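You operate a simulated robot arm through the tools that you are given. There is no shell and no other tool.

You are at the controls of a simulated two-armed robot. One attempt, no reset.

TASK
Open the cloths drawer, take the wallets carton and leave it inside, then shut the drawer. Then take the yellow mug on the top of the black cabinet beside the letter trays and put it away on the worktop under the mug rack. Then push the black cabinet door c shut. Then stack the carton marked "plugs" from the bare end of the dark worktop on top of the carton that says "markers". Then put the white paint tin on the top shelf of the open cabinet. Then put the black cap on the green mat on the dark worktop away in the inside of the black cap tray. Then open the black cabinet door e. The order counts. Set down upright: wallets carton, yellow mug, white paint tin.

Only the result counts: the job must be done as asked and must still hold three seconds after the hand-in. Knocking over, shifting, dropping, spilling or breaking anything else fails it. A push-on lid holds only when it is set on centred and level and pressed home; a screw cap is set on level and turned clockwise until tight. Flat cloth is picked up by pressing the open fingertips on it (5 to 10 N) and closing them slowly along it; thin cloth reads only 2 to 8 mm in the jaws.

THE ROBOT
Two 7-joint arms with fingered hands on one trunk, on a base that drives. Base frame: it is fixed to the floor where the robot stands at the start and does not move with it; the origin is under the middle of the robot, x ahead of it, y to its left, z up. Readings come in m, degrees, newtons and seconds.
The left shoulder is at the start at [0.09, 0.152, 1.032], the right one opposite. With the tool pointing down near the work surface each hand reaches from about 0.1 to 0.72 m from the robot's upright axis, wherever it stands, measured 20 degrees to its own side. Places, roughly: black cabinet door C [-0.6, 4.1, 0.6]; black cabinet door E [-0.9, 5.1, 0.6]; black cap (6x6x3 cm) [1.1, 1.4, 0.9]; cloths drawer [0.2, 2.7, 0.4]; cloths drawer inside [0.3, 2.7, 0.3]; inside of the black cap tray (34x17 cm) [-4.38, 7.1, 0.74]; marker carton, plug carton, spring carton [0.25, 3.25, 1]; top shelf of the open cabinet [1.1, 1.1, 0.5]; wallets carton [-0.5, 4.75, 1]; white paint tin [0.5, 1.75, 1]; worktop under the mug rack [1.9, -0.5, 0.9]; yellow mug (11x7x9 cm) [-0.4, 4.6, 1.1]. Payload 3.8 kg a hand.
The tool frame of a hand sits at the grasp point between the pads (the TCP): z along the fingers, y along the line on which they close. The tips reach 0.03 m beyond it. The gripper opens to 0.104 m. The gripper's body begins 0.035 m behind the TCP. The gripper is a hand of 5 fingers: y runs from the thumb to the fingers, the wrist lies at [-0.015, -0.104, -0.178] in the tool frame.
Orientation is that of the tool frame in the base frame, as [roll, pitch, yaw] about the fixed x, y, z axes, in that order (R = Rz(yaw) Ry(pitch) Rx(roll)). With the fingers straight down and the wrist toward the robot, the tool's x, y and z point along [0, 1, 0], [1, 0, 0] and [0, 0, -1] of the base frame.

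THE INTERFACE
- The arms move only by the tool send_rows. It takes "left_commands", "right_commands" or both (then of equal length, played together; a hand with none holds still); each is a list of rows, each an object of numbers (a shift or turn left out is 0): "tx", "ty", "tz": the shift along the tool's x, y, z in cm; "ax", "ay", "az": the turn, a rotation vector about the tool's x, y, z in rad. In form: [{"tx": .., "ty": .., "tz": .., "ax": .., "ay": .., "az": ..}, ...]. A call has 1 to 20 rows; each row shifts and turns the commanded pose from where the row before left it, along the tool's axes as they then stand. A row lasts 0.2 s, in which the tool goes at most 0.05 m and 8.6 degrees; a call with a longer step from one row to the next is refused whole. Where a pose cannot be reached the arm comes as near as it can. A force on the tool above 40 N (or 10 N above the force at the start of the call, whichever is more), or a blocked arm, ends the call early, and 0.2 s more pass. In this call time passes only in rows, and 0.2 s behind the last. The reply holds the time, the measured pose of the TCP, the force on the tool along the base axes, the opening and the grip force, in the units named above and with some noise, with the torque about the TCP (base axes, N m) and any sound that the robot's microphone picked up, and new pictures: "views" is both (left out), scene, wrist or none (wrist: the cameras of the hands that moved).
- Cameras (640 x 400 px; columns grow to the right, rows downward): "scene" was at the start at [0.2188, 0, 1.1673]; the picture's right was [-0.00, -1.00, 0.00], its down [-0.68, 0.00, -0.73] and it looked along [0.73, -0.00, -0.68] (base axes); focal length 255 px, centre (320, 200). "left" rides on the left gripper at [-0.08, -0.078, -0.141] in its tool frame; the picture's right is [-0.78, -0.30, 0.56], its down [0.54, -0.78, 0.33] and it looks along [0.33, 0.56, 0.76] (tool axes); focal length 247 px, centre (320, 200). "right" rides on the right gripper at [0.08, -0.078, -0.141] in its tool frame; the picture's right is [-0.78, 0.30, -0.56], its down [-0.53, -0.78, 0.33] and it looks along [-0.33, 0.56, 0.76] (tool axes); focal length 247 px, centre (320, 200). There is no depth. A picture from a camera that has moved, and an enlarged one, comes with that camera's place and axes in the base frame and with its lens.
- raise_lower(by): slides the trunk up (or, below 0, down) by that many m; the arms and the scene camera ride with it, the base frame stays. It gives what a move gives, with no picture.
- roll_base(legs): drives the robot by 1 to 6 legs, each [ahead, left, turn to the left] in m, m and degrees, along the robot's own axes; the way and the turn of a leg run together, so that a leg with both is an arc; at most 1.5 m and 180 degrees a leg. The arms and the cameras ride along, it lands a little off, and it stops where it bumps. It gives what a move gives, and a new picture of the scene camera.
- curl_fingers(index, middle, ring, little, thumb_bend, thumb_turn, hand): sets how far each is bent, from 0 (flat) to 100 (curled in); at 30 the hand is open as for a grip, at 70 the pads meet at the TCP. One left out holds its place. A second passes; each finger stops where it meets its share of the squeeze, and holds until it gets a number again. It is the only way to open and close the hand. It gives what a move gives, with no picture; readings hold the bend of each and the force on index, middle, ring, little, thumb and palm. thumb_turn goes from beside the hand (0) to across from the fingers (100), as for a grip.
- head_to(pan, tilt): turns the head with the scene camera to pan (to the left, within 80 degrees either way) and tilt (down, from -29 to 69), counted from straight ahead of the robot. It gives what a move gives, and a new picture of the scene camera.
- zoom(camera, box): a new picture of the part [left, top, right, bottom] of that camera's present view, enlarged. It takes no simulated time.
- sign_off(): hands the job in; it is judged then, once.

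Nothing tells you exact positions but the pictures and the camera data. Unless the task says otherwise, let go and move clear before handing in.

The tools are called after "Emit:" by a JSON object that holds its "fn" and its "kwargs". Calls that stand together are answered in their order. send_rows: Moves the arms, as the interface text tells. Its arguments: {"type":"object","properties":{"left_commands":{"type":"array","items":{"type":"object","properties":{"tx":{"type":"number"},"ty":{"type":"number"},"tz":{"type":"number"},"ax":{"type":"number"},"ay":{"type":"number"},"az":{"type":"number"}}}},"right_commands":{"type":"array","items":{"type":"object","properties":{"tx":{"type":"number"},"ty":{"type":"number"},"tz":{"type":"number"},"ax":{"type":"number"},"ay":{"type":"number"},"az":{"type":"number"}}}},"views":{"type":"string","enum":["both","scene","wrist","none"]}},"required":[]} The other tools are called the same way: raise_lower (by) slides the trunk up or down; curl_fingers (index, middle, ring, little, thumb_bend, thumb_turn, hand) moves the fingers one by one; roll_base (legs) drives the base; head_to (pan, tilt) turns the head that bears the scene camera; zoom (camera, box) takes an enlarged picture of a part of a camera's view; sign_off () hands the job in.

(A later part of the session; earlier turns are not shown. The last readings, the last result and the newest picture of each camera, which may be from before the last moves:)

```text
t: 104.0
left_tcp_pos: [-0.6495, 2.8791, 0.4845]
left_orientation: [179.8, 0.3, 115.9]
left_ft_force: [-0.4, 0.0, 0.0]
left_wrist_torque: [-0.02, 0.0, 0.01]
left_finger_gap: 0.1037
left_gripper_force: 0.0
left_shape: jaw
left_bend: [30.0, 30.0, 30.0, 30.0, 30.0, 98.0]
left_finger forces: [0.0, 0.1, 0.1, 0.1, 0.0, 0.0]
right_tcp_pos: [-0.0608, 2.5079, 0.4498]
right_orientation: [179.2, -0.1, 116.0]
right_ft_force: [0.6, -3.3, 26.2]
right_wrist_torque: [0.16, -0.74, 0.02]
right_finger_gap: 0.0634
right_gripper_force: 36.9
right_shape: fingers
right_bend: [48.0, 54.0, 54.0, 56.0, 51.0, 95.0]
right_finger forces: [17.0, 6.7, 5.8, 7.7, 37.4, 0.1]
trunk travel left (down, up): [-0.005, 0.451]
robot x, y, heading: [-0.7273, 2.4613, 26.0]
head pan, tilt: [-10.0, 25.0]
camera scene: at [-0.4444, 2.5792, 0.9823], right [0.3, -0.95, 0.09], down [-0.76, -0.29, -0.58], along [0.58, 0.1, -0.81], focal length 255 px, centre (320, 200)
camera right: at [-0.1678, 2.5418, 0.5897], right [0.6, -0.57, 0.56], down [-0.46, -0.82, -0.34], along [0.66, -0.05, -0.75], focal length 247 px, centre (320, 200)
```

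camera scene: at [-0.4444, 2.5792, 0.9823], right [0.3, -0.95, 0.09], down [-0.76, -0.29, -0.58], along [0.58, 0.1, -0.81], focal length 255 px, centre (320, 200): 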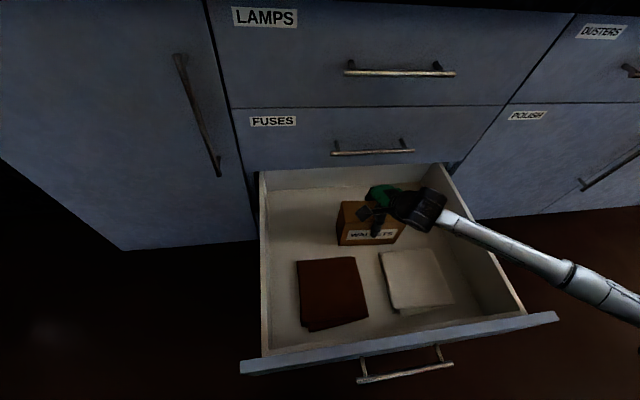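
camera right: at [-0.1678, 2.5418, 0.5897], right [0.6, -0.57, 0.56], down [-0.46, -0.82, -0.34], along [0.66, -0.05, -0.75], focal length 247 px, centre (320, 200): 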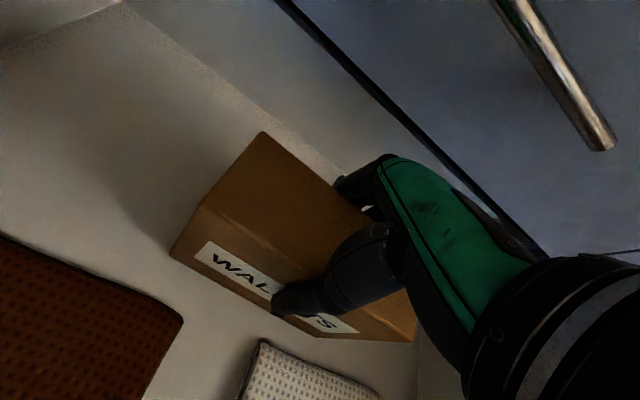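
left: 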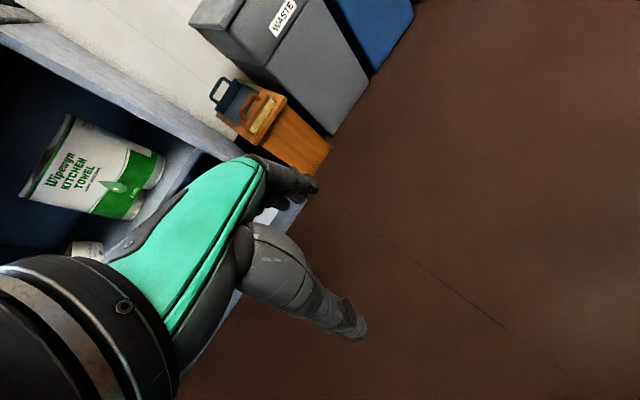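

It rests on the drawer floor. I ease the pressure and open the hand.

Emit:
{"fn": "send_rows", "kwargs": {"right_commands": [{"tz": -0.5}], "views": "none"}}

Emit:
{"fn": "curl_fingers", "kwargs": {"hand": "right", "index": 34, "middle": 34, "ring": 34, "little": 34, "thumb_bend": 34}}

Emit:
{"fn": "send_rows", "kwargs": {"right_commands": [{}], "views": "both"}}

```text
t: 104.5
left_tcp_pos: [-0.6501, 2.8787, 0.4836]
left_orientation: [180.0, 0.2, 115.9]
left_ft_force: [0.1, 0.3, 0.2]
left_wrist_torque: [0.01, 0.01, -0.02]
left_finger_gap: 0.1039
left_gripper_force: 0.0
left_shape: jaw
left_bend: [30.0, 30.0, 30.0, 30.0, 30.0, 98.0]
left_finger forces: [0.0, 0.1, 0.0, 0.0, 0.0, 0.1]
right_tcp_pos: [-0.0616, 2.5061, 0.4498]
right_orientation: [179.7, 0.0, 116.2]
right_ft_force: [1.4, -1.0, 19.3]
right_wrist_torque: [0.15, -0.72, 0.05]
right_finger_gap: 0.0637
right_gripper_force: 37.1
right_shape: fingers
right_bend: [48.0, 54.0, 54.0, 56.0, 51.0, 95.0]
right_finger forces: [17.6, 6.3, 5.5, 8.0, 36.3, 0.0]
trunk travel left (down, up): [-0.005, 0.451]
robot x, y, heading: [-0.7266, 2.4615, 25.8]
head pan, tilt: [-10.0, 25.0]
```

```text
t: 105.5
left_tcp_pos: [-0.6485, 2.8784, 0.4833]
left_orientation: [-179.9, 0.1, 115.8]
left_ft_force: [0.0, 0.7, -0.4]
left_wrist_torque: [-0.01, 0.03, 0.01]
left_finger_gap: 0.1036
left_gripper_force: 0.2
left_shape: jaw
left_bend: [30.0, 30.0, 30.0, 30.0, 30.0, 98.0]
left_finger forces: [0.0, 0.0, 0.0, 0.1, 0.0, 0.0]
right_tcp_pos: [-0.0625, 2.5059, 0.447]
right_orientation: [180.0, 0.0, 116.0]
right_ft_force: [-1.2, -1.4, -0.3]
right_wrist_torque: [0.0, 0.02, -0.01]
right_finger_gap: 0.0941
right_gripper_force: 0.3
right_shape: fingers
right_bend: [34.0, 34.0, 34.0, 34.0, 34.0, 96.0]
right_finger forces: [0.0, 0.0, 0.0, 0.1, 0.7, 0.1]
trunk travel left (down, up): [-0.005, 0.451]
robot x, y, heading: [-0.7241, 2.4591, 26.3]
head pan, tilt: [-10.0, 25.0]
```

```text
t: 105.8
left_tcp_pos: [-0.6488, 2.8786, 0.4843]
left_orientation: [-180.0, 0.1, 115.9]
left_ft_force: [-0.8, -1.3, 0.3]
left_wrist_torque: [0.01, -0.02, 0.0]
left_finger_gap: 0.1042
left_gripper_force: 0.1
left_shape: jaw
left_bend: [30.0, 30.0, 30.0, 30.0, 30.0, 98.0]
left_finger forces: [0.0, 0.0, 0.0, 0.1, 0.0, 0.0]
right_tcp_pos: [-0.062, 2.506, 0.4475]
right_orientation: [179.9, -0.2, 116.0]
right_ft_force: [-1.1, -0.6, -0.1]
right_wrist_torque: [-0.01, -0.03, 0.01]
right_finger_gap: 0.0941
right_gripper_force: 0.4
right_shape: fingers
right_bend: [34.0, 34.0, 34.0, 34.0, 34.0, 96.0]
right_finger forces: [0.0, 0.0, 0.1, 0.0, 0.8, 0.0]
trunk travel left (down, up): [-0.005, 0.451]
robot x, y, heading: [-0.7289, 2.46, 25.7]
head pan, tilt: [-10.0, 25.0]
camera scene: at [-0.4412, 2.5798, 0.9804], right [0.3, -0.95, 0.09], down [-0.77, -0.29, -0.57], along [0.57, 0.1, -0.81], focal length 255 px, centre (320, 200)
camera right: at [-0.167, 2.5413, 0.5887], right [0.61, -0.57, 0.56], down [-0.46, -0.82, -0.33], along [0.65, -0.06, -0.76], focal length 247 px, centre (320, 200)
```

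scene: 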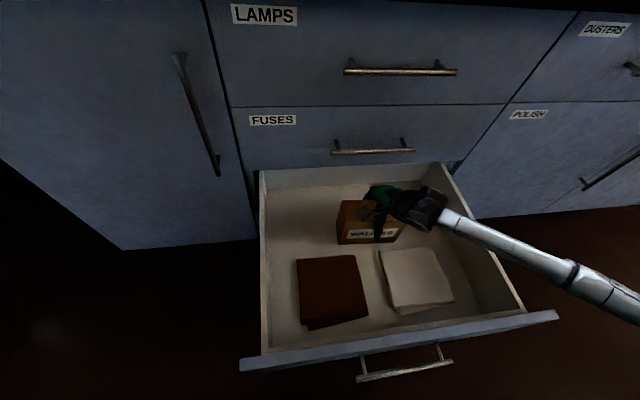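
right: 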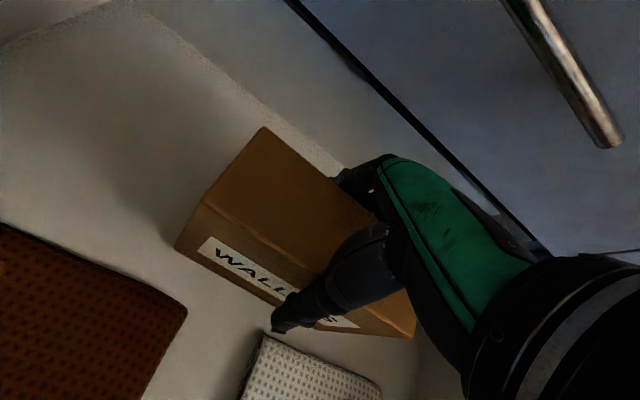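

Emit:
{"fn": "curl_fingers", "kwargs": {"hand": "right", "index": 30, "middle": 30, "ring": 30, "little": 30, "thumb_bend": 28}}

Emit:
{"fn": "send_rows", "kwargs": {"right_commands": [{"tz": -1}, {"tz": -1}, {"tz": -1.5}], "views": "both"}}

```text
t: 106.8
left_tcp_pos: [-0.6498, 2.8789, 0.4835]
left_orientation: [-179.9, 0.1, 115.9]
left_ft_force: [-0.3, 0.3, -0.1]
left_wrist_torque: [0.02, -0.02, -0.01]
left_finger_gap: 0.1037
left_gripper_force: 0.1
left_shape: jaw
left_bend: [30.0, 30.0, 30.0, 30.0, 30.0, 98.0]
left_finger forces: [0.0, 0.0, 0.1, 0.0, 0.0, 0.0]
right_tcp_pos: [-0.0632, 2.5053, 0.4477]
right_orientation: [179.9, -0.1, 116.0]
right_ft_force: [0.1, -0.8, -0.5]
right_wrist_torque: [-0.01, 0.0, 0.01]
right_finger_gap: 0.1047
right_gripper_force: 0.1
right_shape: fingers
right_bend: [30.0, 30.0, 30.0, 30.0, 28.0, 95.0]
right_finger forces: [0.1, 0.0, 0.1, 0.0, 0.0, 0.0]
trunk travel left (down, up): [-0.005, 0.451]
robot x, y, heading: [-0.727, 2.4604, 26.0]
head pan, tilt: [-10.0, 25.0]
```

```text
t: 107.7
left_tcp_pos: [-0.6498, 2.8786, 0.483]
left_orientation: [-179.9, 0.1, 115.8]
left_ft_force: [-0.1, 1.0, 0.0]
left_wrist_torque: [0.03, 0.0, -0.02]
left_finger_gap: 0.1038
left_gripper_force: 0.0
left_shape: jaw
left_bend: [30.0, 30.0, 30.0, 30.0, 30.0, 98.0]
left_finger forces: [0.0, 0.1, 0.0, 0.0, 0.1, 0.1]
right_tcp_pos: [-0.0613, 2.5066, 0.4817]
right_orientation: [180.0, -0.2, 116.1]
right_ft_force: [-0.1, 0.7, -0.2]
right_wrist_torque: [0.01, 0.01, -0.01]
right_finger_gap: 0.1046
right_gripper_force: 0.1
right_shape: fingers
right_bend: [30.0, 30.0, 30.0, 30.0, 28.0, 95.0]
right_finger forces: [0.0, 0.0, 0.0, 0.0, 0.1, 0.1]
trunk travel left (down, up): [-0.005, 0.451]
robot x, y, heading: [-0.7259, 2.4584, 25.9]
head pan, tilt: [-10.0, 25.0]
camera scene: at [-0.4413, 2.5799, 0.9805], right [0.3, -0.95, 0.09], down [-0.77, -0.29, -0.57], along [0.57, 0.1, -0.81], focal length 255 px, centre (320, 200)
camera right: at [-0.1679, 2.5411, 0.6234], right [0.61, -0.57, 0.56], down [-0.46, -0.82, -0.33], along [0.65, -0.05, -0.76], focal length 247 px, centre (320, 200)
```

scene: 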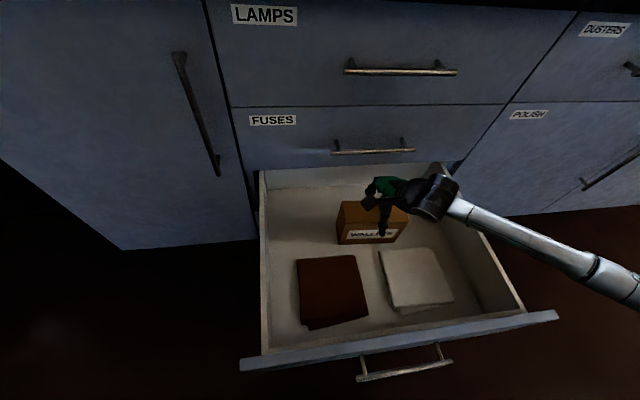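
right: 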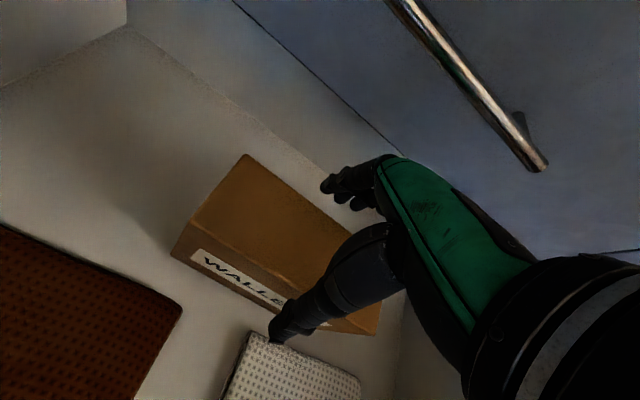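

The carton stands upright and free. I lift the hand straight up out of the drawer.

Emit:
{"fn": "send_rows", "kwargs": {"right_commands": [{"tz": -4}, {"tz": -4}, {"tz": -4}, {"tz": -4}, {"tz": -4}, {"tz": -4}], "views": "none"}}

Emit:
{"fn": "roll_base", "kwargs": {"legs": [[-0.36, 0, 0]]}}

Emit:
{"fn": "zoom", "kwargs": {"camera": "scene", "box": [200, 40, 560, 265]}}

```text
t: 109.0
left_tcp_pos: [-0.6489, 2.8789, 0.4834]
left_orientation: [-179.9, 0.1, 115.9]
left_ft_force: [0.2, -0.9, -0.1]
left_wrist_torque: [-0.02, -0.03, -0.02]
left_finger_gap: 0.1038
left_gripper_force: 0.0
left_shape: jaw
left_bend: [30.0, 30.0, 30.0, 30.0, 30.0, 98.0]
left_finger forces: [0.0, 0.1, 0.0, 0.0, 0.0, 0.0]
right_tcp_pos: [-0.0635, 2.5046, 0.7218]
right_orientation: [-180.0, 0.0, 116.2]
right_ft_force: [-0.1, 0.2, 0.0]
right_wrist_torque: [0.0, 0.0, 0.0]
right_finger_gap: 0.1048
right_gripper_force: 0.1
right_shape: fingers
right_bend: [30.0, 30.0, 30.0, 30.0, 28.0, 95.0]
right_finger forces: [0.0, 0.1, 0.0, 0.1, 0.0, 0.1]
trunk travel left (down, up): [-0.005, 0.451]
robot x, y, heading: [-0.7279, 2.4592, 26.3]
head pan, tilt: [-10.0, 25.0]
```

```text
t: 111.3
left_tcp_pos: [-0.9695, 2.7238, 0.4845]
left_orientation: [-180.0, 0.2, 115.8]
left_ft_force: [0.1, -0.4, 0.4]
left_wrist_torque: [0.01, 0.01, -0.05]
left_finger_gap: 0.104
left_gripper_force: 0.1
left_shape: jaw
left_bend: [30.0, 30.0, 30.0, 30.0, 30.0, 98.0]
left_finger forces: [0.0, 0.0, 0.0, 0.0, 0.0, 0.1]
right_tcp_pos: [-0.3847, 2.3478, 0.7224]
right_orientation: [179.9, -0.2, 115.9]
right_ft_force: [-1.0, 0.2, 0.5]
right_wrist_torque: [-0.01, -0.04, 0.01]
right_finger_gap: 0.1048
right_gripper_force: 0.2
right_shape: fingers
right_bend: [30.0, 30.0, 30.0, 30.0, 28.0, 95.0]
right_finger forces: [0.1, 0.0, 0.1, 0.0, 0.0, 0.1]
trunk travel left (down, up): [-0.005, 0.451]
robot x, y, heading: [-1.0453, 2.3072, 25.6]
head pan, tilt: [-10.0, 25.0]
camera scene: at [-0.7625, 2.4231, 0.9806], right [0.29, -0.95, 0.09], down [-0.77, -0.29, -0.57], along [0.57, 0.1, -0.81], focal length 255 px, centre (320, 200)
```

scene: 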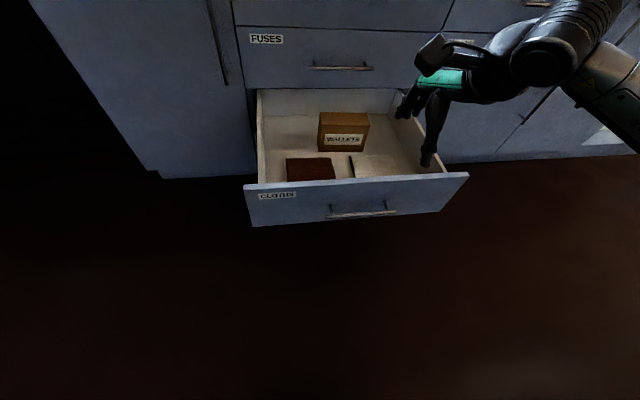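

```text
1.78 times, centred on (380, 152) of scene
camera zoom: at [-0.7625, 2.4231, 0.9806], right [0.29, -0.95, 0.09], down [-0.77, -0.29, -0.57], along [0.57, 0.1, -0.81], focal length 453 px, centre (213, 284)
```

zoom: 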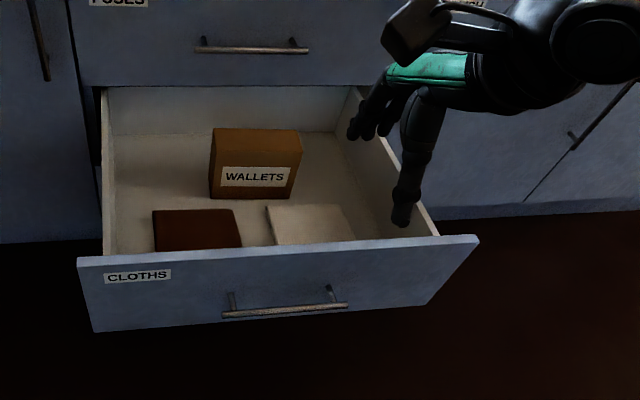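

Carton upright, both cloths undisturbed. Now I bring the hand down in front of the drawer face to push it shut.

Emit:
{"fn": "send_rows", "kwargs": {"right_commands": [{"ty": -4}, {"ty": -4}, {"tz": 4}, {"tz": 4}, {"tz": 4}, {"tz": 4}, {"tz": 4}, {"tz": 4}, {"tz": 4}, {"tz": 3}], "views": "both"}}

```text
t: 113.5
left_tcp_pos: [-0.9694, 2.7227, 0.4838]
left_orientation: [180.0, 0.1, 115.8]
left_ft_force: [0.0, -0.9, 0.4]
left_wrist_torque: [0.0, 0.01, -0.01]
left_finger_gap: 0.1037
left_gripper_force: 0.1
left_shape: jaw
left_bend: [30.0, 30.0, 30.0, 30.0, 30.0, 98.0]
left_finger forces: [0.1, 0.1, 0.0, 0.0, 0.1, 0.0]
right_tcp_pos: [-0.457, 2.3117, 0.4415]
right_orientation: [-179.8, -0.3, 116.0]
right_ft_force: [-0.3, 0.3, 0.3]
right_wrist_torque: [0.0, -0.02, -0.01]
right_finger_gap: 0.1049
right_gripper_force: 0.1
right_shape: fingers
right_bend: [30.0, 30.0, 30.0, 30.0, 28.0, 95.0]
right_finger forces: [0.0, 0.0, 0.1, 0.0, 0.1, 0.0]
right hand out of reach, approached as far as the arm can: row 10
trunk travel left (down, up): [-0.005, 0.451]
robot x, y, heading: [-1.0484, 2.3051, 25.8]
head pan, tilt: [-10.0, 25.0]
camera scene: at [-0.7621, 2.4234, 0.9805], right [0.29, -0.95, 0.09], down [-0.77, -0.29, -0.57], along [0.57, 0.1, -0.81], focal length 255 px, centre (320, 200)
camera right: at [-0.5616, 2.3473, 0.5829], right [0.61, -0.57, 0.55], down [-0.46, -0.82, -0.33], along [0.64, -0.05, -0.76], focal length 247 px, centre (320, 200)
```

scene: 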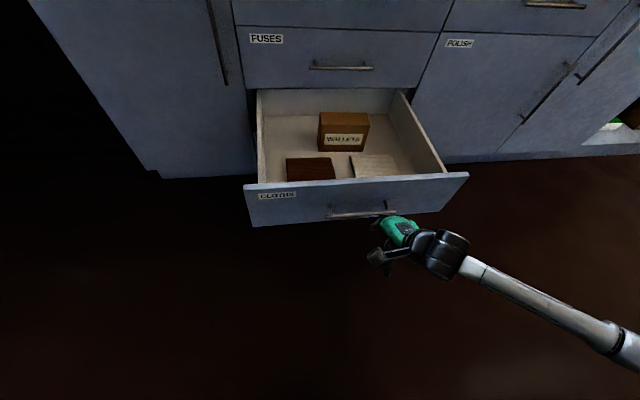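
right: 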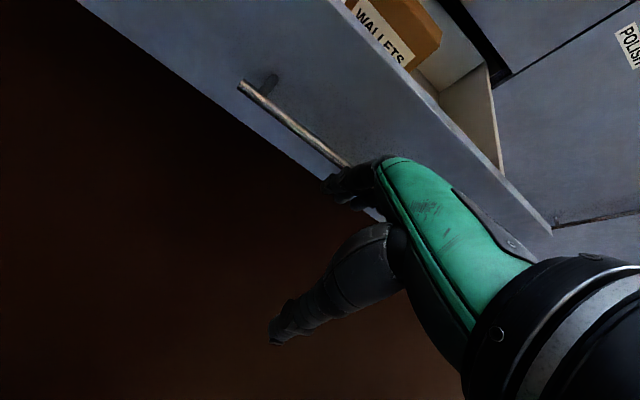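

I now push the drawer by driving forward, most of the way first.

Emit:
{"fn": "roll_base", "kwargs": {"legs": [[0.25, 0, 0], [0.17, 0, 0]]}}

```text
t: 116.4
left_tcp_pos: [-0.5907, 2.9086, 0.4832]
left_orientation: [-179.9, 0.1, 116.1]
left_ft_force: [0.4, 0.1, -1.0]
left_wrist_torque: [-0.03, 0.01, 0.02]
left_finger_gap: 0.1037
left_gripper_force: 0.0
left_shape: jaw
left_bend: [30.0, 30.0, 30.0, 30.0, 30.0, 98.0]
left_finger forces: [0.0, 0.0, 0.1, 0.1, 0.0, 0.0]
right_tcp_pos: [-0.0782, 2.4991, 0.4409]
right_orientation: [-179.8, -0.2, 116.3]
right_ft_force: [1.1, 0.5, -0.4]
right_wrist_torque: [0.0, 0.02, 0.02]
right_finger_gap: 0.1048
right_gripper_force: 0.1
right_shape: fingers
right_bend: [30.0, 30.0, 30.0, 30.0, 28.0, 95.0]
right_finger forces: [0.0, 0.0, 0.0, 0.1, 0.1, 0.1]
trunk travel left (down, up): [-0.005, 0.451]
robot x, y, heading: [-0.6651, 2.4897, 26.1]
head pan, tilt: [-10.0, 25.0]
camera scene: at [-0.3825, 2.6097, 0.98], right [0.3, -0.95, 0.09], down [-0.77, -0.29, -0.57], along [0.57, 0.1, -0.81], focal length 255 px, centre (320, 200)
```

scene: 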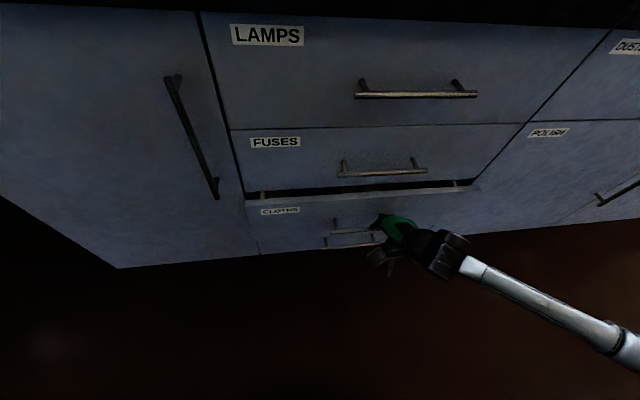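

Nearly shut. I finish the push with the arm, where the force limit protects.

Emit:
{"fn": "send_rows", "kwargs": {"right_commands": [{"ty": 1.2}, {"ty": 1.2}, {"ty": 1}, {"ty": 0.6}], "views": "scene"}}

```text
t: 117.4
left_tcp_pos: [-0.5919, 2.9082, 0.4834]
left_orientation: [-179.9, 0.2, 116.1]
left_ft_force: [0.2, 0.3, -0.5]
left_wrist_torque: [0.0, 0.0, -0.03]
left_finger_gap: 0.1039
left_gripper_force: 0.0
left_shape: jaw
left_bend: [30.0, 30.0, 30.0, 30.0, 30.0, 98.0]
left_finger forces: [0.0, 0.0, 0.1, 0.1, 0.0, 0.0]
right_tcp_pos: [-0.0418, 2.5166, 0.4418]
right_orientation: [-179.7, -0.2, 116.4]
right_ft_force: [-0.5, 0.3, 0.8]
right_wrist_torque: [0.0, -0.04, 0.01]
right_finger_gap: 0.1048
right_gripper_force: 0.1
right_shape: fingers
right_bend: [30.0, 30.0, 30.0, 30.0, 28.0, 95.0]
right_finger forces: [0.0, 0.0, 0.0, 0.1, 0.1, 0.0]
trunk travel left (down, up): [-0.005, 0.451]
robot x, y, heading: [-0.6702, 2.4898, 26.0]
head pan, tilt: [-10.0, 25.0]
camera scene: at [-0.3834, 2.6093, 0.9804], right [0.3, -0.95, 0.09], down [-0.76, -0.29, -0.57], along [0.57, 0.1, -0.81], focal length 255 px, centre (320, 200)
```

scene: 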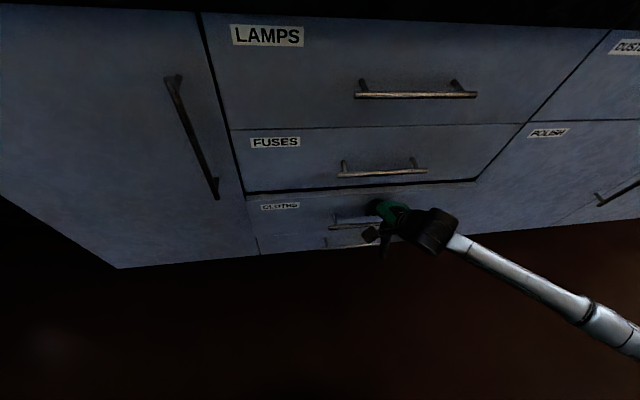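

Emit:
{"fn": "send_rows", "kwargs": {"right_commands": [{"ty": 0.8}, {"ty": 0.8}, {"ty": 0.6}], "views": "scene"}}

Emit:
{"fn": "zoom", "kwargs": {"camera": "scene", "box": [220, 120, 500, 280]}}

```text
t: 118.2
left_tcp_pos: [-0.5912, 2.908, 0.4827]
left_orientation: [-179.8, 0.1, 116.1]
left_ft_force: [0.4, -0.3, -0.3]
left_wrist_torque: [0.03, 0.01, -0.02]
left_finger_gap: 0.1039
left_gripper_force: 0.1
left_shape: jaw
left_bend: [30.0, 30.0, 30.0, 30.0, 30.0, 98.0]
left_finger forces: [0.0, 0.0, 0.0, 0.0, 0.0, 0.0]
right_tcp_pos: [-0.022, 2.5258, 0.4407]
right_orientation: [-179.8, -0.3, 116.2]
right_ft_force: [0.8, -0.2, 0.0]
right_wrist_torque: [-0.04, -0.05, -0.01]
right_finger_gap: 0.1052
right_gripper_force: 0.0
right_shape: fingers
right_bend: [30.0, 30.0, 30.0, 30.0, 28.0, 95.0]
right_finger forces: [0.0, 0.1, 0.0, 0.0, 0.0, 0.0]
trunk travel left (down, up): [-0.005, 0.451]
robot x, y, heading: [-0.6686, 2.4905, 26.2]
head pan, tilt: [-10.0, 25.0]
camera scene: at [-0.3833, 2.6094, 0.9804], right [0.3, -0.95, 0.09], down [-0.76, -0.29, -0.57], along [0.57, 0.1, -0.81], focal length 255 px, centre (320, 200)
```

scene: 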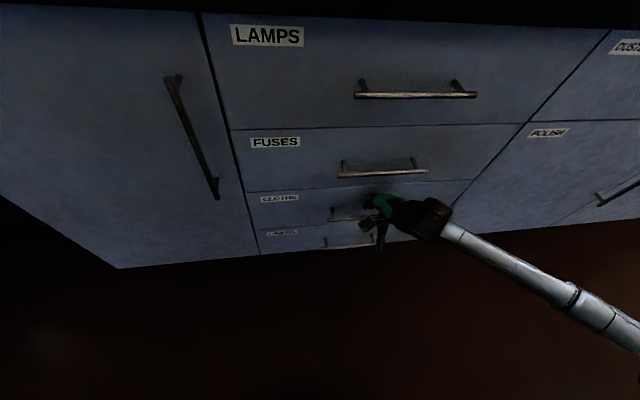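

```text
2.29 times, centred on (360, 200) of scene
camera zoom: at [-0.3833, 2.6094, 0.9804], right [0.3, -0.95, 0.09], down [-0.76, -0.29, -0.57], along [0.57, 0.1, -0.81], focal length 583 px, centre (229, 200)
```

zoom: 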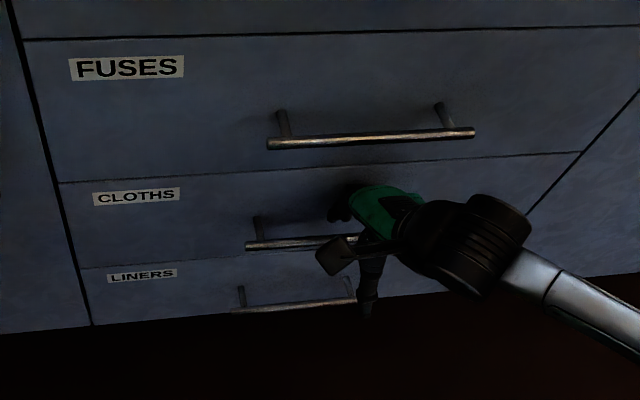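

It looks flush. One last firm press to be sure it's home.

Emit:
{"fn": "send_rows", "kwargs": {"right_commands": [{"ty": 0.5}, {"ty": 0.5}, {"ty": 0.5}], "views": "none"}}

```text
t: 119.0
left_tcp_pos: [-0.593, 2.9085, 0.4838]
left_orientation: [179.8, 0.1, 116.0]
left_ft_force: [-0.2, -0.4, -0.3]
left_wrist_torque: [-0.03, -0.02, 0.0]
left_finger_gap: 0.1038
left_gripper_force: 0.1
left_shape: jaw
left_bend: [30.0, 30.0, 30.0, 30.0, 30.0, 98.0]
left_finger forces: [0.0, 0.0, 0.0, 0.0, 0.1, 0.1]
right_tcp_pos: [-0.0119, 2.5316, 0.441]
right_orientation: [-179.6, -0.2, 116.3]
right_ft_force: [-32.3, -15.8, 8.6]
right_wrist_torque: [0.36, -0.99, -0.49]
right_finger_gap: 0.105
right_gripper_force: 17.8
right_shape: fingers
right_bend: [30.0, 41.0, 33.0, 30.0, 28.0, 95.0]
right_finger forces: [0.3, 30.8, 4.8, 0.0, 0.0, 0.0]
trunk travel left (down, up): [-0.005, 0.451]
robot x, y, heading: [-0.6674, 2.4873, 26.2]
head pan, tilt: [-10.0, 25.0]
```

Fully shut (36 N resistance). I back the hand off and up.

Emit:
{"fn": "send_rows", "kwargs": {"right_commands": [{"ty": -1}, {"tz": -2}, {"tz": -2}, {"ty": -4}, {"ty": -4}], "views": "scene"}}

Emit:
{"fn": "zoom", "kwargs": {"camera": "scene", "box": [220, 120, 500, 280]}}

```text
t: 120.2
left_tcp_pos: [-0.5922, 2.909, 0.4845]
left_orientation: [179.9, 0.1, 116.1]
left_ft_force: [-0.5, 0.2, -0.5]
left_wrist_torque: [-0.03, 0.01, 0.01]
left_finger_gap: 0.1038
left_gripper_force: 0.0
left_shape: jaw
left_bend: [30.0, 30.0, 30.0, 30.0, 30.0, 98.0]
left_finger forces: [0.1, 0.1, 0.0, 0.0, 0.0, 0.0]
right_tcp_pos: [-0.0905, 2.4931, 0.4807]
right_orientation: [-179.9, -0.4, 116.2]
right_ft_force: [-1.2, 0.6, -0.2]
right_wrist_torque: [0.0, 0.0, 0.02]
right_finger_gap: 0.105
right_gripper_force: 0.1
right_shape: fingers
right_bend: [30.0, 30.0, 30.0, 30.0, 28.0, 95.0]
right_finger forces: [0.0, 0.0, 0.1, 0.1, 0.0, 0.1]
trunk travel left (down, up): [-0.005, 0.451]
robot x, y, heading: [-0.6677, 2.4881, 26.4]
head pan, tilt: [-10.0, 25.0]
camera scene: at [-0.3838, 2.6093, 0.9806], right [0.3, -0.95, 0.09], down [-0.76, -0.29, -0.57], along [0.57, 0.11, -0.81], focal length 255 px, centre (320, 200)
```

scene: 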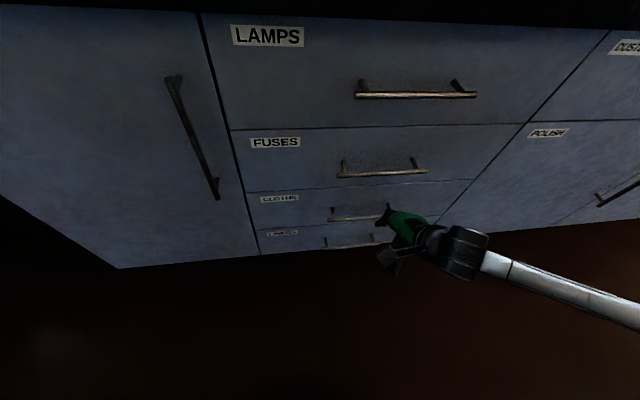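

```text
2.29 times, centred on (360, 200) of scene
camera zoom: at [-0.3838, 2.6093, 0.9806], right [0.3, -0.95, 0.09], down [-0.76, -0.29, -0.57], along [0.57, 0.11, -0.81], focal length 583 px, centre (229, 200)
```

zoom: 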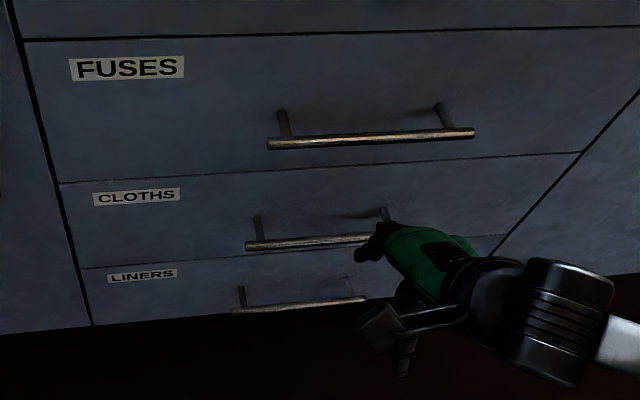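

The cloths drawer is shut with the carton inside. Next the yellow mug: its handle faces the aisle, with a black looped stand in front-left of it and notice holders to the right, so I'll grip with the right hand turned about 45°. Back off, raise the trunk, drive left.

Emit:
{"fn": "roll_base", "kwargs": {"legs": [[-0.36, 0, 0]]}}

Emit:
{"fn": "raise_lower", "kwargs": {"by": 0.44}}

Emit:
{"fn": "roll_base", "kwargs": {"legs": [[0, 0.95, 0], [0, 0.92, 0]]}}

Emit:
{"fn": "head_to", "kwargs": {"pan": 0, "tilt": 30}}

```text
t: 122.5
left_tcp_pos: [-0.915, 2.7514, 0.4843]
left_orientation: [-180.0, 0.1, 116.3]
left_ft_force: [-0.5, 0.3, 0.4]
left_wrist_torque: [0.01, 0.0, 0.01]
left_finger_gap: 0.104
left_gripper_force: 0.0
left_shape: jaw
left_bend: [30.0, 30.0, 30.0, 30.0, 30.0, 98.0]
left_finger forces: [0.0, 0.1, 0.0, 0.1, 0.1, 0.0]
right_tcp_pos: [-0.4117, 2.3373, 0.4786]
right_orientation: [-179.8, -0.2, 116.5]
right_ft_force: [-0.4, 0.5, -0.8]
right_wrist_torque: [0.0, -0.03, 0.02]
right_finger_gap: 0.1049
right_gripper_force: 0.1
right_shape: fingers
right_bend: [30.0, 30.0, 30.0, 30.0, 28.0, 95.0]
right_finger forces: [0.1, 0.0, 0.1, 0.0, 0.1, 0.1]
trunk travel left (down, up): [-0.005, 0.451]
robot x, y, heading: [-0.9871, 2.3317, 26.6]
head pan, tilt: [-10.0, 25.0]
camera scene: at [-0.7048, 2.4522, 0.9806], right [0.3, -0.95, 0.09], down [-0.76, -0.3, -0.57], along [0.57, 0.11, -0.81], focal length 255 px, centre (320, 200)
```

scene: 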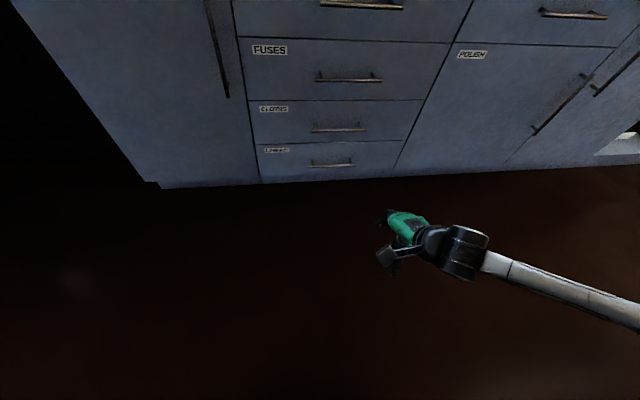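

```text
refused: 0.44 is not a number from -0.4 to 0.4
```

```text
t: 132.0
left_tcp_pos: [-1.7597, 4.4354, 0.4831]
left_orientation: [-179.9, 0.1, 116.8]
left_ft_force: [-0.5, 0.4, 0.4]
left_wrist_torque: [-0.02, 0.05, 0.01]
left_finger_gap: 0.1038
left_gripper_force: 0.0
left_shape: jaw
left_bend: [30.0, 30.0, 30.0, 30.0, 30.0, 98.0]
left_finger forces: [0.1, 0.0, 0.1, 0.0, 0.0, 0.0]
right_tcp_pos: [-1.2527, 4.0254, 0.4797]
right_orientation: [-179.8, -0.1, 117.0]
right_ft_force: [0.6, 0.0, 0.3]
right_wrist_torque: [0.02, -0.03, 0.0]
right_finger_gap: 0.105
right_gripper_force: 0.0
right_shape: fingers
right_bend: [30.0, 30.0, 30.0, 30.0, 28.0, 95.0]
right_finger forces: [0.0, 0.1, 0.0, 0.0, 0.0, 0.0]
trunk travel left (down, up): [-0.005, 0.451]
robot x, y, heading: [-1.8323, 4.0156, 26.8]
head pan, tilt: [-10.0, 25.0]
camera scene: at [-1.5478, 4.1389, 0.9804], right [0.31, -0.95, 0.09], down [-0.76, -0.3, -0.57], along [0.57, 0.11, -0.81], focal length 255 px, centre (320, 200)
```

scene: 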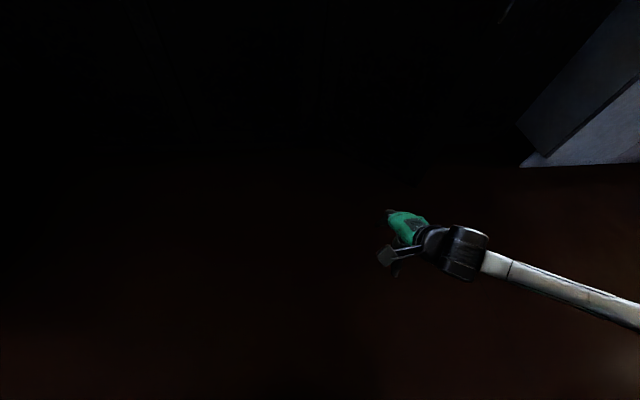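

```text
t: 132.7
left_tcp_pos: [-1.7602, 4.4347, 0.4833]
left_orientation: [-180.0, 0.0, 116.7]
left_ft_force: [-0.3, -0.1, -0.1]
left_wrist_torque: [-0.02, 0.0, -0.01]
left_finger_gap: 0.1039
left_gripper_force: 0.1
left_shape: jaw
left_bend: [30.0, 30.0, 30.0, 30.0, 30.0, 98.0]
left_finger forces: [0.0, 0.0, 0.0, 0.1, 0.0, 0.0]
right_tcp_pos: [-1.2523, 4.0253, 0.4796]
right_orientation: [-179.8, -0.2, 117.0]
right_ft_force: [0.1, -0.1, 0.3]
right_wrist_torque: [-0.01, 0.0, -0.01]
right_finger_gap: 0.1049
right_gripper_force: 0.0
right_shape: fingers
right_bend: [30.0, 30.0, 30.0, 30.0, 28.0, 95.0]
right_finger forces: [0.0, 0.0, 0.1, 0.0, 0.1, 0.0]
trunk travel left (down, up): [-0.005, 0.451]
robot x, y, heading: [-1.8323, 4.0166, 26.7]
head pan, tilt: [0.0, 30.0]
camera scene: at [-1.5587, 4.151, 0.9737], right [0.45, -0.89, 0.0], down [-0.77, -0.39, -0.5], along [0.44, 0.22, -0.87], focal length 255 px, centre (320, 200)
```

scene: 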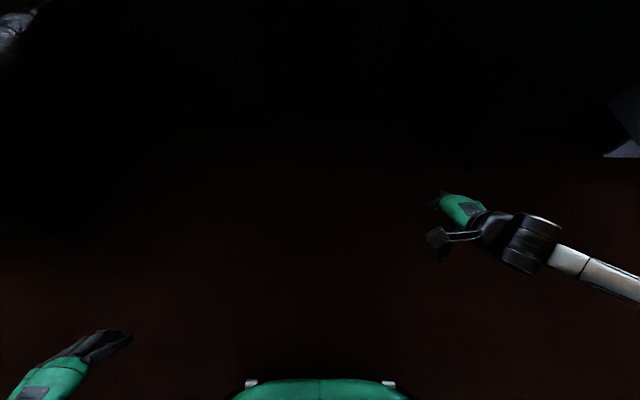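

The raise was refused (limit 0.4), so I do it in two steps now.

Emit:
{"fn": "raise_lower", "kwargs": {"by": 0.24}}

Emit:
{"fn": "raise_lower", "kwargs": {"by": 0.2}}

Emit:
{"fn": "head_to", "kwargs": {"pan": 0, "tilt": 30}}

Emit:
{"fn": "zoom", "kwargs": {"camera": "scene", "box": [220, 90, 480, 230]}}

```text
t: 135.2
left_tcp_pos: [-1.7597, 4.4358, 0.7248]
left_orientation: [-179.9, 0.1, 116.8]
left_ft_force: [-0.2, 0.8, -0.4]
left_wrist_torque: [0.02, 0.01, 0.01]
left_finger_gap: 0.1038
left_gripper_force: 0.0
left_shape: jaw
left_bend: [30.0, 30.0, 30.0, 30.0, 30.0, 98.0]
left_finger forces: [0.1, 0.0, 0.0, 0.0, 0.0, 0.0]
right_tcp_pos: [-1.2542, 4.0255, 0.7198]
right_orientation: [-179.6, -0.2, 117.1]
right_ft_force: [-0.4, -0.1, 0.1]
right_wrist_torque: [-0.01, 0.0, -0.01]
right_finger_gap: 0.1049
right_gripper_force: 0.1
right_shape: fingers
right_bend: [30.0, 30.0, 30.0, 30.0, 28.0, 95.0]
right_finger forces: [0.0, 0.0, 0.0, 0.0, 0.0, 0.1]
trunk travel left (down, up): [-0.245, 0.211]
robot x, y, heading: [-1.8278, 4.0149, 26.8]
head pan, tilt: [0.0, 30.0]
```

```text
t: 137.4
left_tcp_pos: [-1.7611, 4.4348, 0.9237]
left_orientation: [-180.0, 0.1, 116.8]
left_ft_force: [-0.1, -0.2, 0.5]
left_wrist_torque: [0.02, 0.01, -0.01]
left_finger_gap: 0.1038
left_gripper_force: 0.0
left_shape: jaw
left_bend: [30.0, 30.0, 30.0, 30.0, 30.0, 98.0]
left_finger forces: [0.0, 0.0, 0.1, 0.1, 0.0, 0.0]
right_tcp_pos: [-1.2534, 4.0254, 0.9201]
right_orientation: [-179.8, -0.3, 117.0]
right_ft_force: [-0.3, -0.1, 0.0]
right_wrist_torque: [0.03, -0.04, -0.04]
right_finger_gap: 0.105
right_gripper_force: 0.0
right_shape: fingers
right_bend: [30.0, 30.0, 30.0, 30.0, 28.0, 95.0]
right_finger forces: [0.1, 0.0, 0.0, 0.1, 0.0, 0.1]
trunk travel left (down, up): [-0.445, 0.011]
robot x, y, heading: [-1.8301, 4.019, 26.9]
head pan, tilt: [0.0, 30.0]
```

```text
t: 138.0
left_tcp_pos: [-1.7604, 4.4347, 0.9239]
left_orientation: [-180.0, 0.1, 116.8]
left_ft_force: [0.4, -0.1, 0.5]
left_wrist_torque: [-0.02, 0.01, 0.0]
left_finger_gap: 0.1038
left_gripper_force: 0.1
left_shape: jaw
left_bend: [30.0, 30.0, 30.0, 30.0, 30.0, 98.0]
left_finger forces: [0.0, 0.0, 0.1, 0.0, 0.1, 0.1]
right_tcp_pos: [-1.253, 4.0251, 0.9209]
right_orientation: [-179.7, -0.1, 117.1]
right_ft_force: [-0.1, 0.1, 0.3]
right_wrist_torque: [0.01, 0.01, -0.03]
right_finger_gap: 0.105
right_gripper_force: 0.0
right_shape: fingers
right_bend: [30.0, 30.0, 30.0, 30.0, 28.0, 95.0]
right_finger forces: [0.0, 0.1, 0.1, 0.1, 0.1, 0.0]
trunk travel left (down, up): [-0.445, 0.011]
robot x, y, heading: [-1.8311, 4.0147, 26.8]
head pan, tilt: [0.0, 30.0]
camera scene: at [-1.7457, 4.0564, 1.5346], right [0.45, -0.89, 0.0], down [-0.45, -0.23, -0.87], along [0.77, 0.39, -0.5], focal length 255 px, centre (320, 200)
```

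scene: 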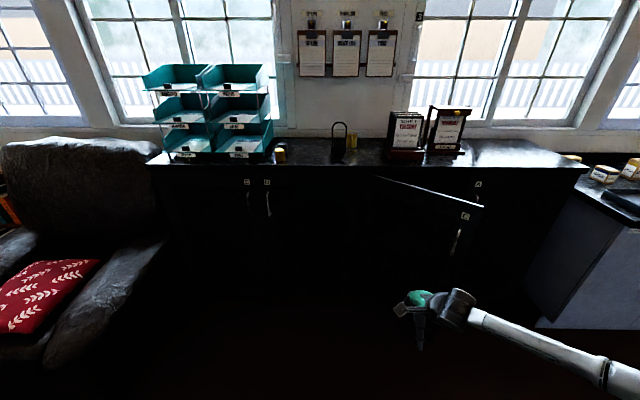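

```text
2.46 times, centred on (350, 160) of scene
camera zoom: at [-1.7457, 4.0564, 1.5346], right [0.45, -0.89, 0.0], down [-0.45, -0.23, -0.87], along [0.77, 0.39, -0.5], focal length 627 px, centre (246, 298)
```

zoom: 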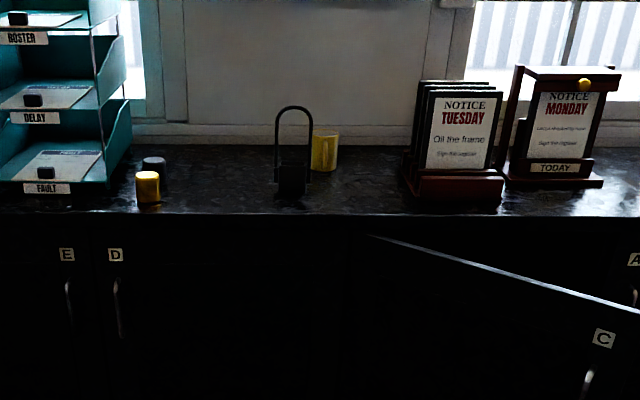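

Mug centre ≈ u 1.68, v 4.24. I raise the right hand and yaw it 45° (fingers toward back-left) in free space first.

Emit:
{"fn": "send_rows", "kwargs": {"right_commands": [{"tz": -4.5}, {"tz": -4.5}, {"tz": -4.5}, {"tz": -4.5}, {"tz": -4.5}, {"tz": -4.5}, {"tz": -4.5}, {"tz": -3}, {"az": -0.135}, {"az": -0.135}, {"az": -0.135}, {"az": -0.135}, {"az": -0.135}, {"az": -0.11}], "views": "both"}}

```text
t: 141.0
left_tcp_pos: [-1.76, 4.4367, 0.9244]
left_orientation: [-180.0, 0.0, 116.9]
left_ft_force: [0.3, 0.0, -0.5]
left_wrist_torque: [0.01, 0.03, 0.04]
left_finger_gap: 0.1038
left_gripper_force: 0.0
left_shape: jaw
left_bend: [30.0, 30.0, 30.0, 30.0, 30.0, 98.0]
left_finger forces: [0.1, 0.0, 0.0, 0.1, 0.0, 0.1]
right_tcp_pos: [-1.2728, 4.0429, 1.2598]
right_orientation: [180.0, 0.2, 148.4]
right_ft_force: [-0.4, 0.3, -0.3]
right_wrist_torque: [0.01, -0.01, -0.01]
right_finger_gap: 0.1049
right_gripper_force: 0.0
right_shape: fingers
right_bend: [30.0, 30.0, 30.0, 30.0, 28.0, 95.0]
right_finger forces: [0.0, 0.0, 0.0, 0.1, 0.0, 0.0]
right hand out of reach, approached as far as the arm can: row 12, 13, 14
trunk travel left (down, up): [-0.445, 0.011]
robot x, y, heading: [-1.8272, 4.0161, 26.8]
head pan, tilt: [0.0, 30.0]
camera scene: at [-1.7463, 4.0569, 1.5347], right [0.45, -0.89, 0.0], down [-0.45, -0.23, -0.87], along [0.77, 0.39, -0.5], focal length 255 px, centre (320, 200)
camera right: at [-1.3823, 4.016, 1.4007], right [0.81, -0.15, 0.56], down [0.05, -0.94, -0.33], along [0.58, 0.3, -0.76], focal length 247 px, centre (320, 200)
```

scene: 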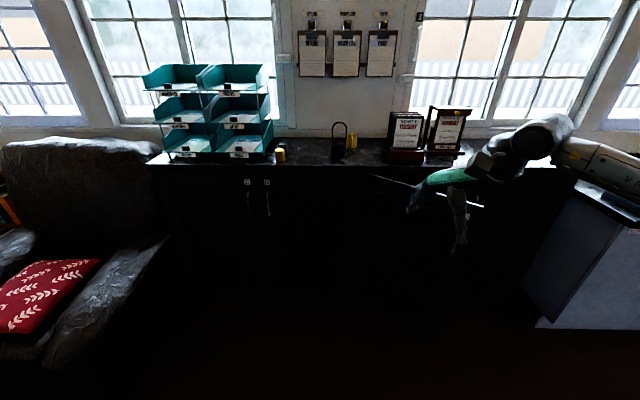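
right: 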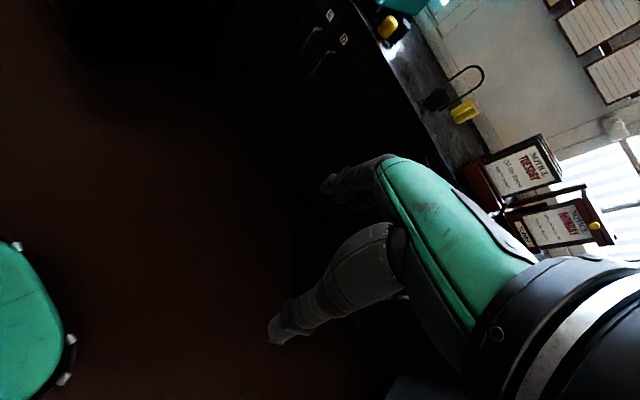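

The hand yaws 31° relative to the robot; turning the base 15° left gives the rest. I lift the hand a little more, turn, and drive partway in.

Emit:
{"fn": "send_rows", "kwargs": {"right_commands": [{"tz": -4}], "views": "none"}}

Emit:
{"fn": "roll_base", "kwargs": {"legs": [[0, 0, 15], [0.4, -0.16, 0]]}}

```text
t: 141.4
left_tcp_pos: [-1.7596, 4.4343, 0.9233]
left_orientation: [-180.0, 0.1, 116.9]
left_ft_force: [0.5, -1.0, 0.1]
left_wrist_torque: [0.01, 0.0, -0.01]
left_finger_gap: 0.1039
left_gripper_force: 0.1
left_shape: jaw
left_bend: [30.0, 30.0, 30.0, 30.0, 30.0, 98.0]
left_finger forces: [0.0, 0.1, 0.0, 0.0, 0.0, 0.1]
right_tcp_pos: [-1.2707, 4.0416, 1.2595]
right_orientation: [179.8, 0.2, 148.4]
right_ft_force: [0.0, 0.8, 0.1]
right_wrist_torque: [-0.01, 0.0, -0.03]
right_finger_gap: 0.1048
right_gripper_force: 0.1
right_shape: fingers
right_bend: [30.0, 30.0, 30.0, 30.0, 28.0, 95.0]
right_finger forces: [0.0, 0.1, 0.0, 0.0, 0.1, 0.1]
right hand out of reach, approached as far as the arm can: row 1
trunk travel left (down, up): [-0.445, 0.011]
robot x, y, heading: [-1.8315, 4.0098, 27.1]
head pan, tilt: [0.0, 30.0]
```

```text
t: 144.9
left_tcp_pos: [-1.4688, 4.5846, 0.9236]
left_orientation: [179.9, 0.0, 131.6]
left_ft_force: [0.3, -0.2, 0.4]
left_wrist_torque: [0.01, -0.03, -0.01]
left_finger_gap: 0.1039
left_gripper_force: 0.2
left_shape: jaw
left_bend: [30.0, 30.0, 30.0, 30.0, 30.0, 98.0]
left_finger forces: [0.1, 0.0, 0.0, 0.0, 0.1, 0.1]
right_tcp_pos: [-0.8963, 4.3299, 1.2601]
right_orientation: [179.8, 0.4, 163.2]
right_ft_force: [-0.3, 1.1, 0.2]
right_wrist_torque: [0.01, 0.01, 0.03]
right_finger_gap: 0.105
right_gripper_force: 0.1
right_shape: fingers
right_bend: [30.0, 30.0, 30.0, 30.0, 28.0, 95.0]
right_finger forces: [0.0, 0.0, 0.1, 0.0, 0.0, 0.0]
trunk travel left (down, up): [-0.445, 0.011]
robot x, y, heading: [-1.4291, 4.1647, 41.8]
head pan, tilt: [0.0, 30.0]
camera scene: at [-1.3588, 4.2223, 1.5348], right [0.67, -0.75, 0.0], down [-0.37, -0.33, -0.87], along [0.65, 0.58, -0.5], focal length 255 px, centre (320, 200)
```

scene: 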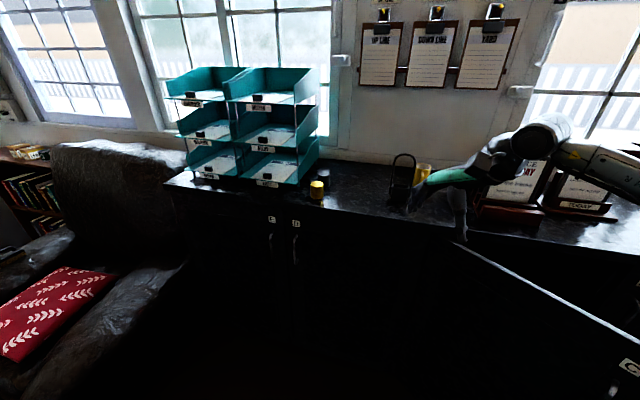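

I ease the hand's yaw to about 40° (more margin from the notice holder) and lift it, then move in.

Emit:
{"fn": "send_rows", "kwargs": {"right_commands": [{"az": 0.12}, {"tz": -3}], "views": "none"}}

Emit:
{"fn": "roll_base", "kwargs": {"legs": [[0.2, -0.1, 0]]}}

Emit:
{"fn": "head_to", "kwargs": {"pan": -15, "tilt": 40}}

```text
t: 145.5
left_tcp_pos: [-1.4686, 4.5865, 0.9235]
left_orientation: [-180.0, 0.2, 131.8]
left_ft_force: [-0.7, 0.4, -0.3]
left_wrist_torque: [0.0, 0.0, 0.03]
left_finger_gap: 0.1037
left_gripper_force: 0.1
left_shape: jaw
left_bend: [30.0, 30.0, 30.0, 30.0, 30.0, 98.0]
left_finger forces: [0.1, 0.1, 0.1, 0.0, 0.0, 0.0]
right_tcp_pos: [-0.8941, 4.3319, 1.2918]
right_orientation: [180.0, 0.3, 156.3]
right_ft_force: [-0.4, -0.3, -0.9]
right_wrist_torque: [0.03, -0.01, 0.0]
right_finger_gap: 0.1049
right_gripper_force: 0.0
right_shape: fingers
right_bend: [30.0, 30.0, 30.0, 30.0, 28.0, 95.0]
right_finger forces: [0.0, 0.0, 0.0, 0.0, 0.0, 0.0]
trunk travel left (down, up): [-0.445, 0.011]
robot x, y, heading: [-1.4309, 4.1608, 41.7]
head pan, tilt: [0.0, 30.0]
```

```text
t: 147.2
left_tcp_pos: [-1.2546, 4.6421, 0.9239]
left_orientation: [179.8, 0.2, 131.5]
left_ft_force: [-0.5, 0.6, 1.1]
left_wrist_torque: [0.03, -0.02, 0.04]
left_finger_gap: 0.1039
left_gripper_force: 0.0
left_shape: jaw
left_bend: [30.0, 30.0, 30.0, 30.0, 30.0, 98.0]
left_finger forces: [0.0, 0.0, 0.0, 0.1, 0.0, 0.0]
right_tcp_pos: [-0.6833, 4.3862, 1.293]
right_orientation: [179.8, 0.2, 156.2]
right_ft_force: [-0.4, -0.6, -0.4]
right_wrist_torque: [0.04, 0.01, -0.01]
right_finger_gap: 0.1049
right_gripper_force: 0.0
right_shape: fingers
right_bend: [30.0, 30.0, 30.0, 30.0, 28.0, 95.0]
right_finger forces: [0.0, 0.0, 0.0, 0.0, 0.2, 0.0]
trunk travel left (down, up): [-0.445, 0.011]
robot x, y, heading: [-1.2152, 4.2225, 41.5]
head pan, tilt: [0.0, 30.0]
camera scene: at [-1.1463, 4.2786, 1.5349], right [0.66, -0.75, 0.0], down [-0.37, -0.33, -0.87], along [0.65, 0.57, -0.5], focal length 255 px, centre (320, 200)
```

scene: 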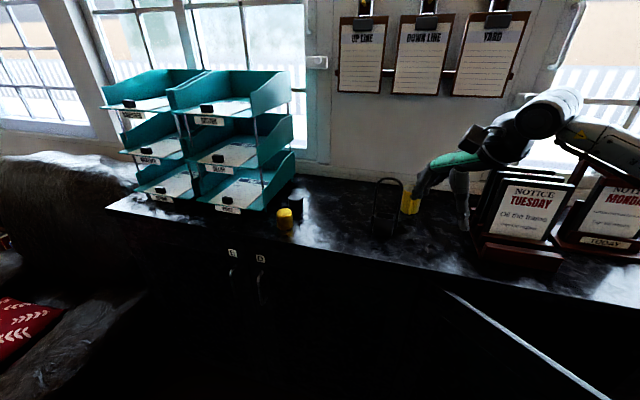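

```text
t: 147.9
left_tcp_pos: [-1.2532, 4.6438, 0.9241]
left_orientation: [-180.0, 0.1, 131.6]
left_ft_force: [-0.2, -0.1, -0.1]
left_wrist_torque: [0.04, 0.01, 0.04]
left_finger_gap: 0.1038
left_gripper_force: 0.0
left_shape: jaw
left_bend: [30.0, 30.0, 30.0, 30.0, 30.0, 98.0]
left_finger forces: [0.0, 0.0, 0.0, 0.0, 0.0, 0.0]
right_tcp_pos: [-0.6785, 4.3865, 1.2901]
right_orientation: [179.9, 0.2, 156.2]
right_ft_force: [0.3, 0.1, -0.8]
right_wrist_torque: [0.0, 0.02, -0.04]
right_finger_gap: 0.1047
right_gripper_force: 0.0
right_shape: fingers
right_bend: [30.0, 30.0, 30.0, 30.0, 28.0, 95.0]
right_finger forces: [0.1, 0.0, 0.0, 0.0, 0.0, 0.1]
trunk travel left (down, up): [-0.445, 0.011]
robot x, y, heading: [-1.2151, 4.2201, 41.7]
head pan, tilt: [-15.0, 40.0]
camera scene: at [-1.1335, 4.2579, 1.5193], right [0.45, -0.89, 0.0], down [-0.58, -0.29, -0.77], along [0.68, 0.34, -0.64], focal length 255 px, centre (320, 200)
```

scene: 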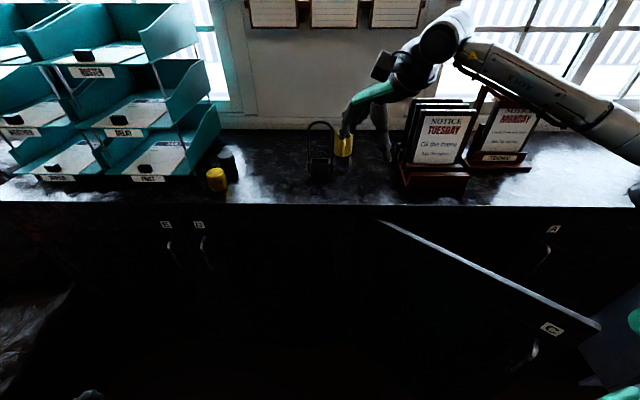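

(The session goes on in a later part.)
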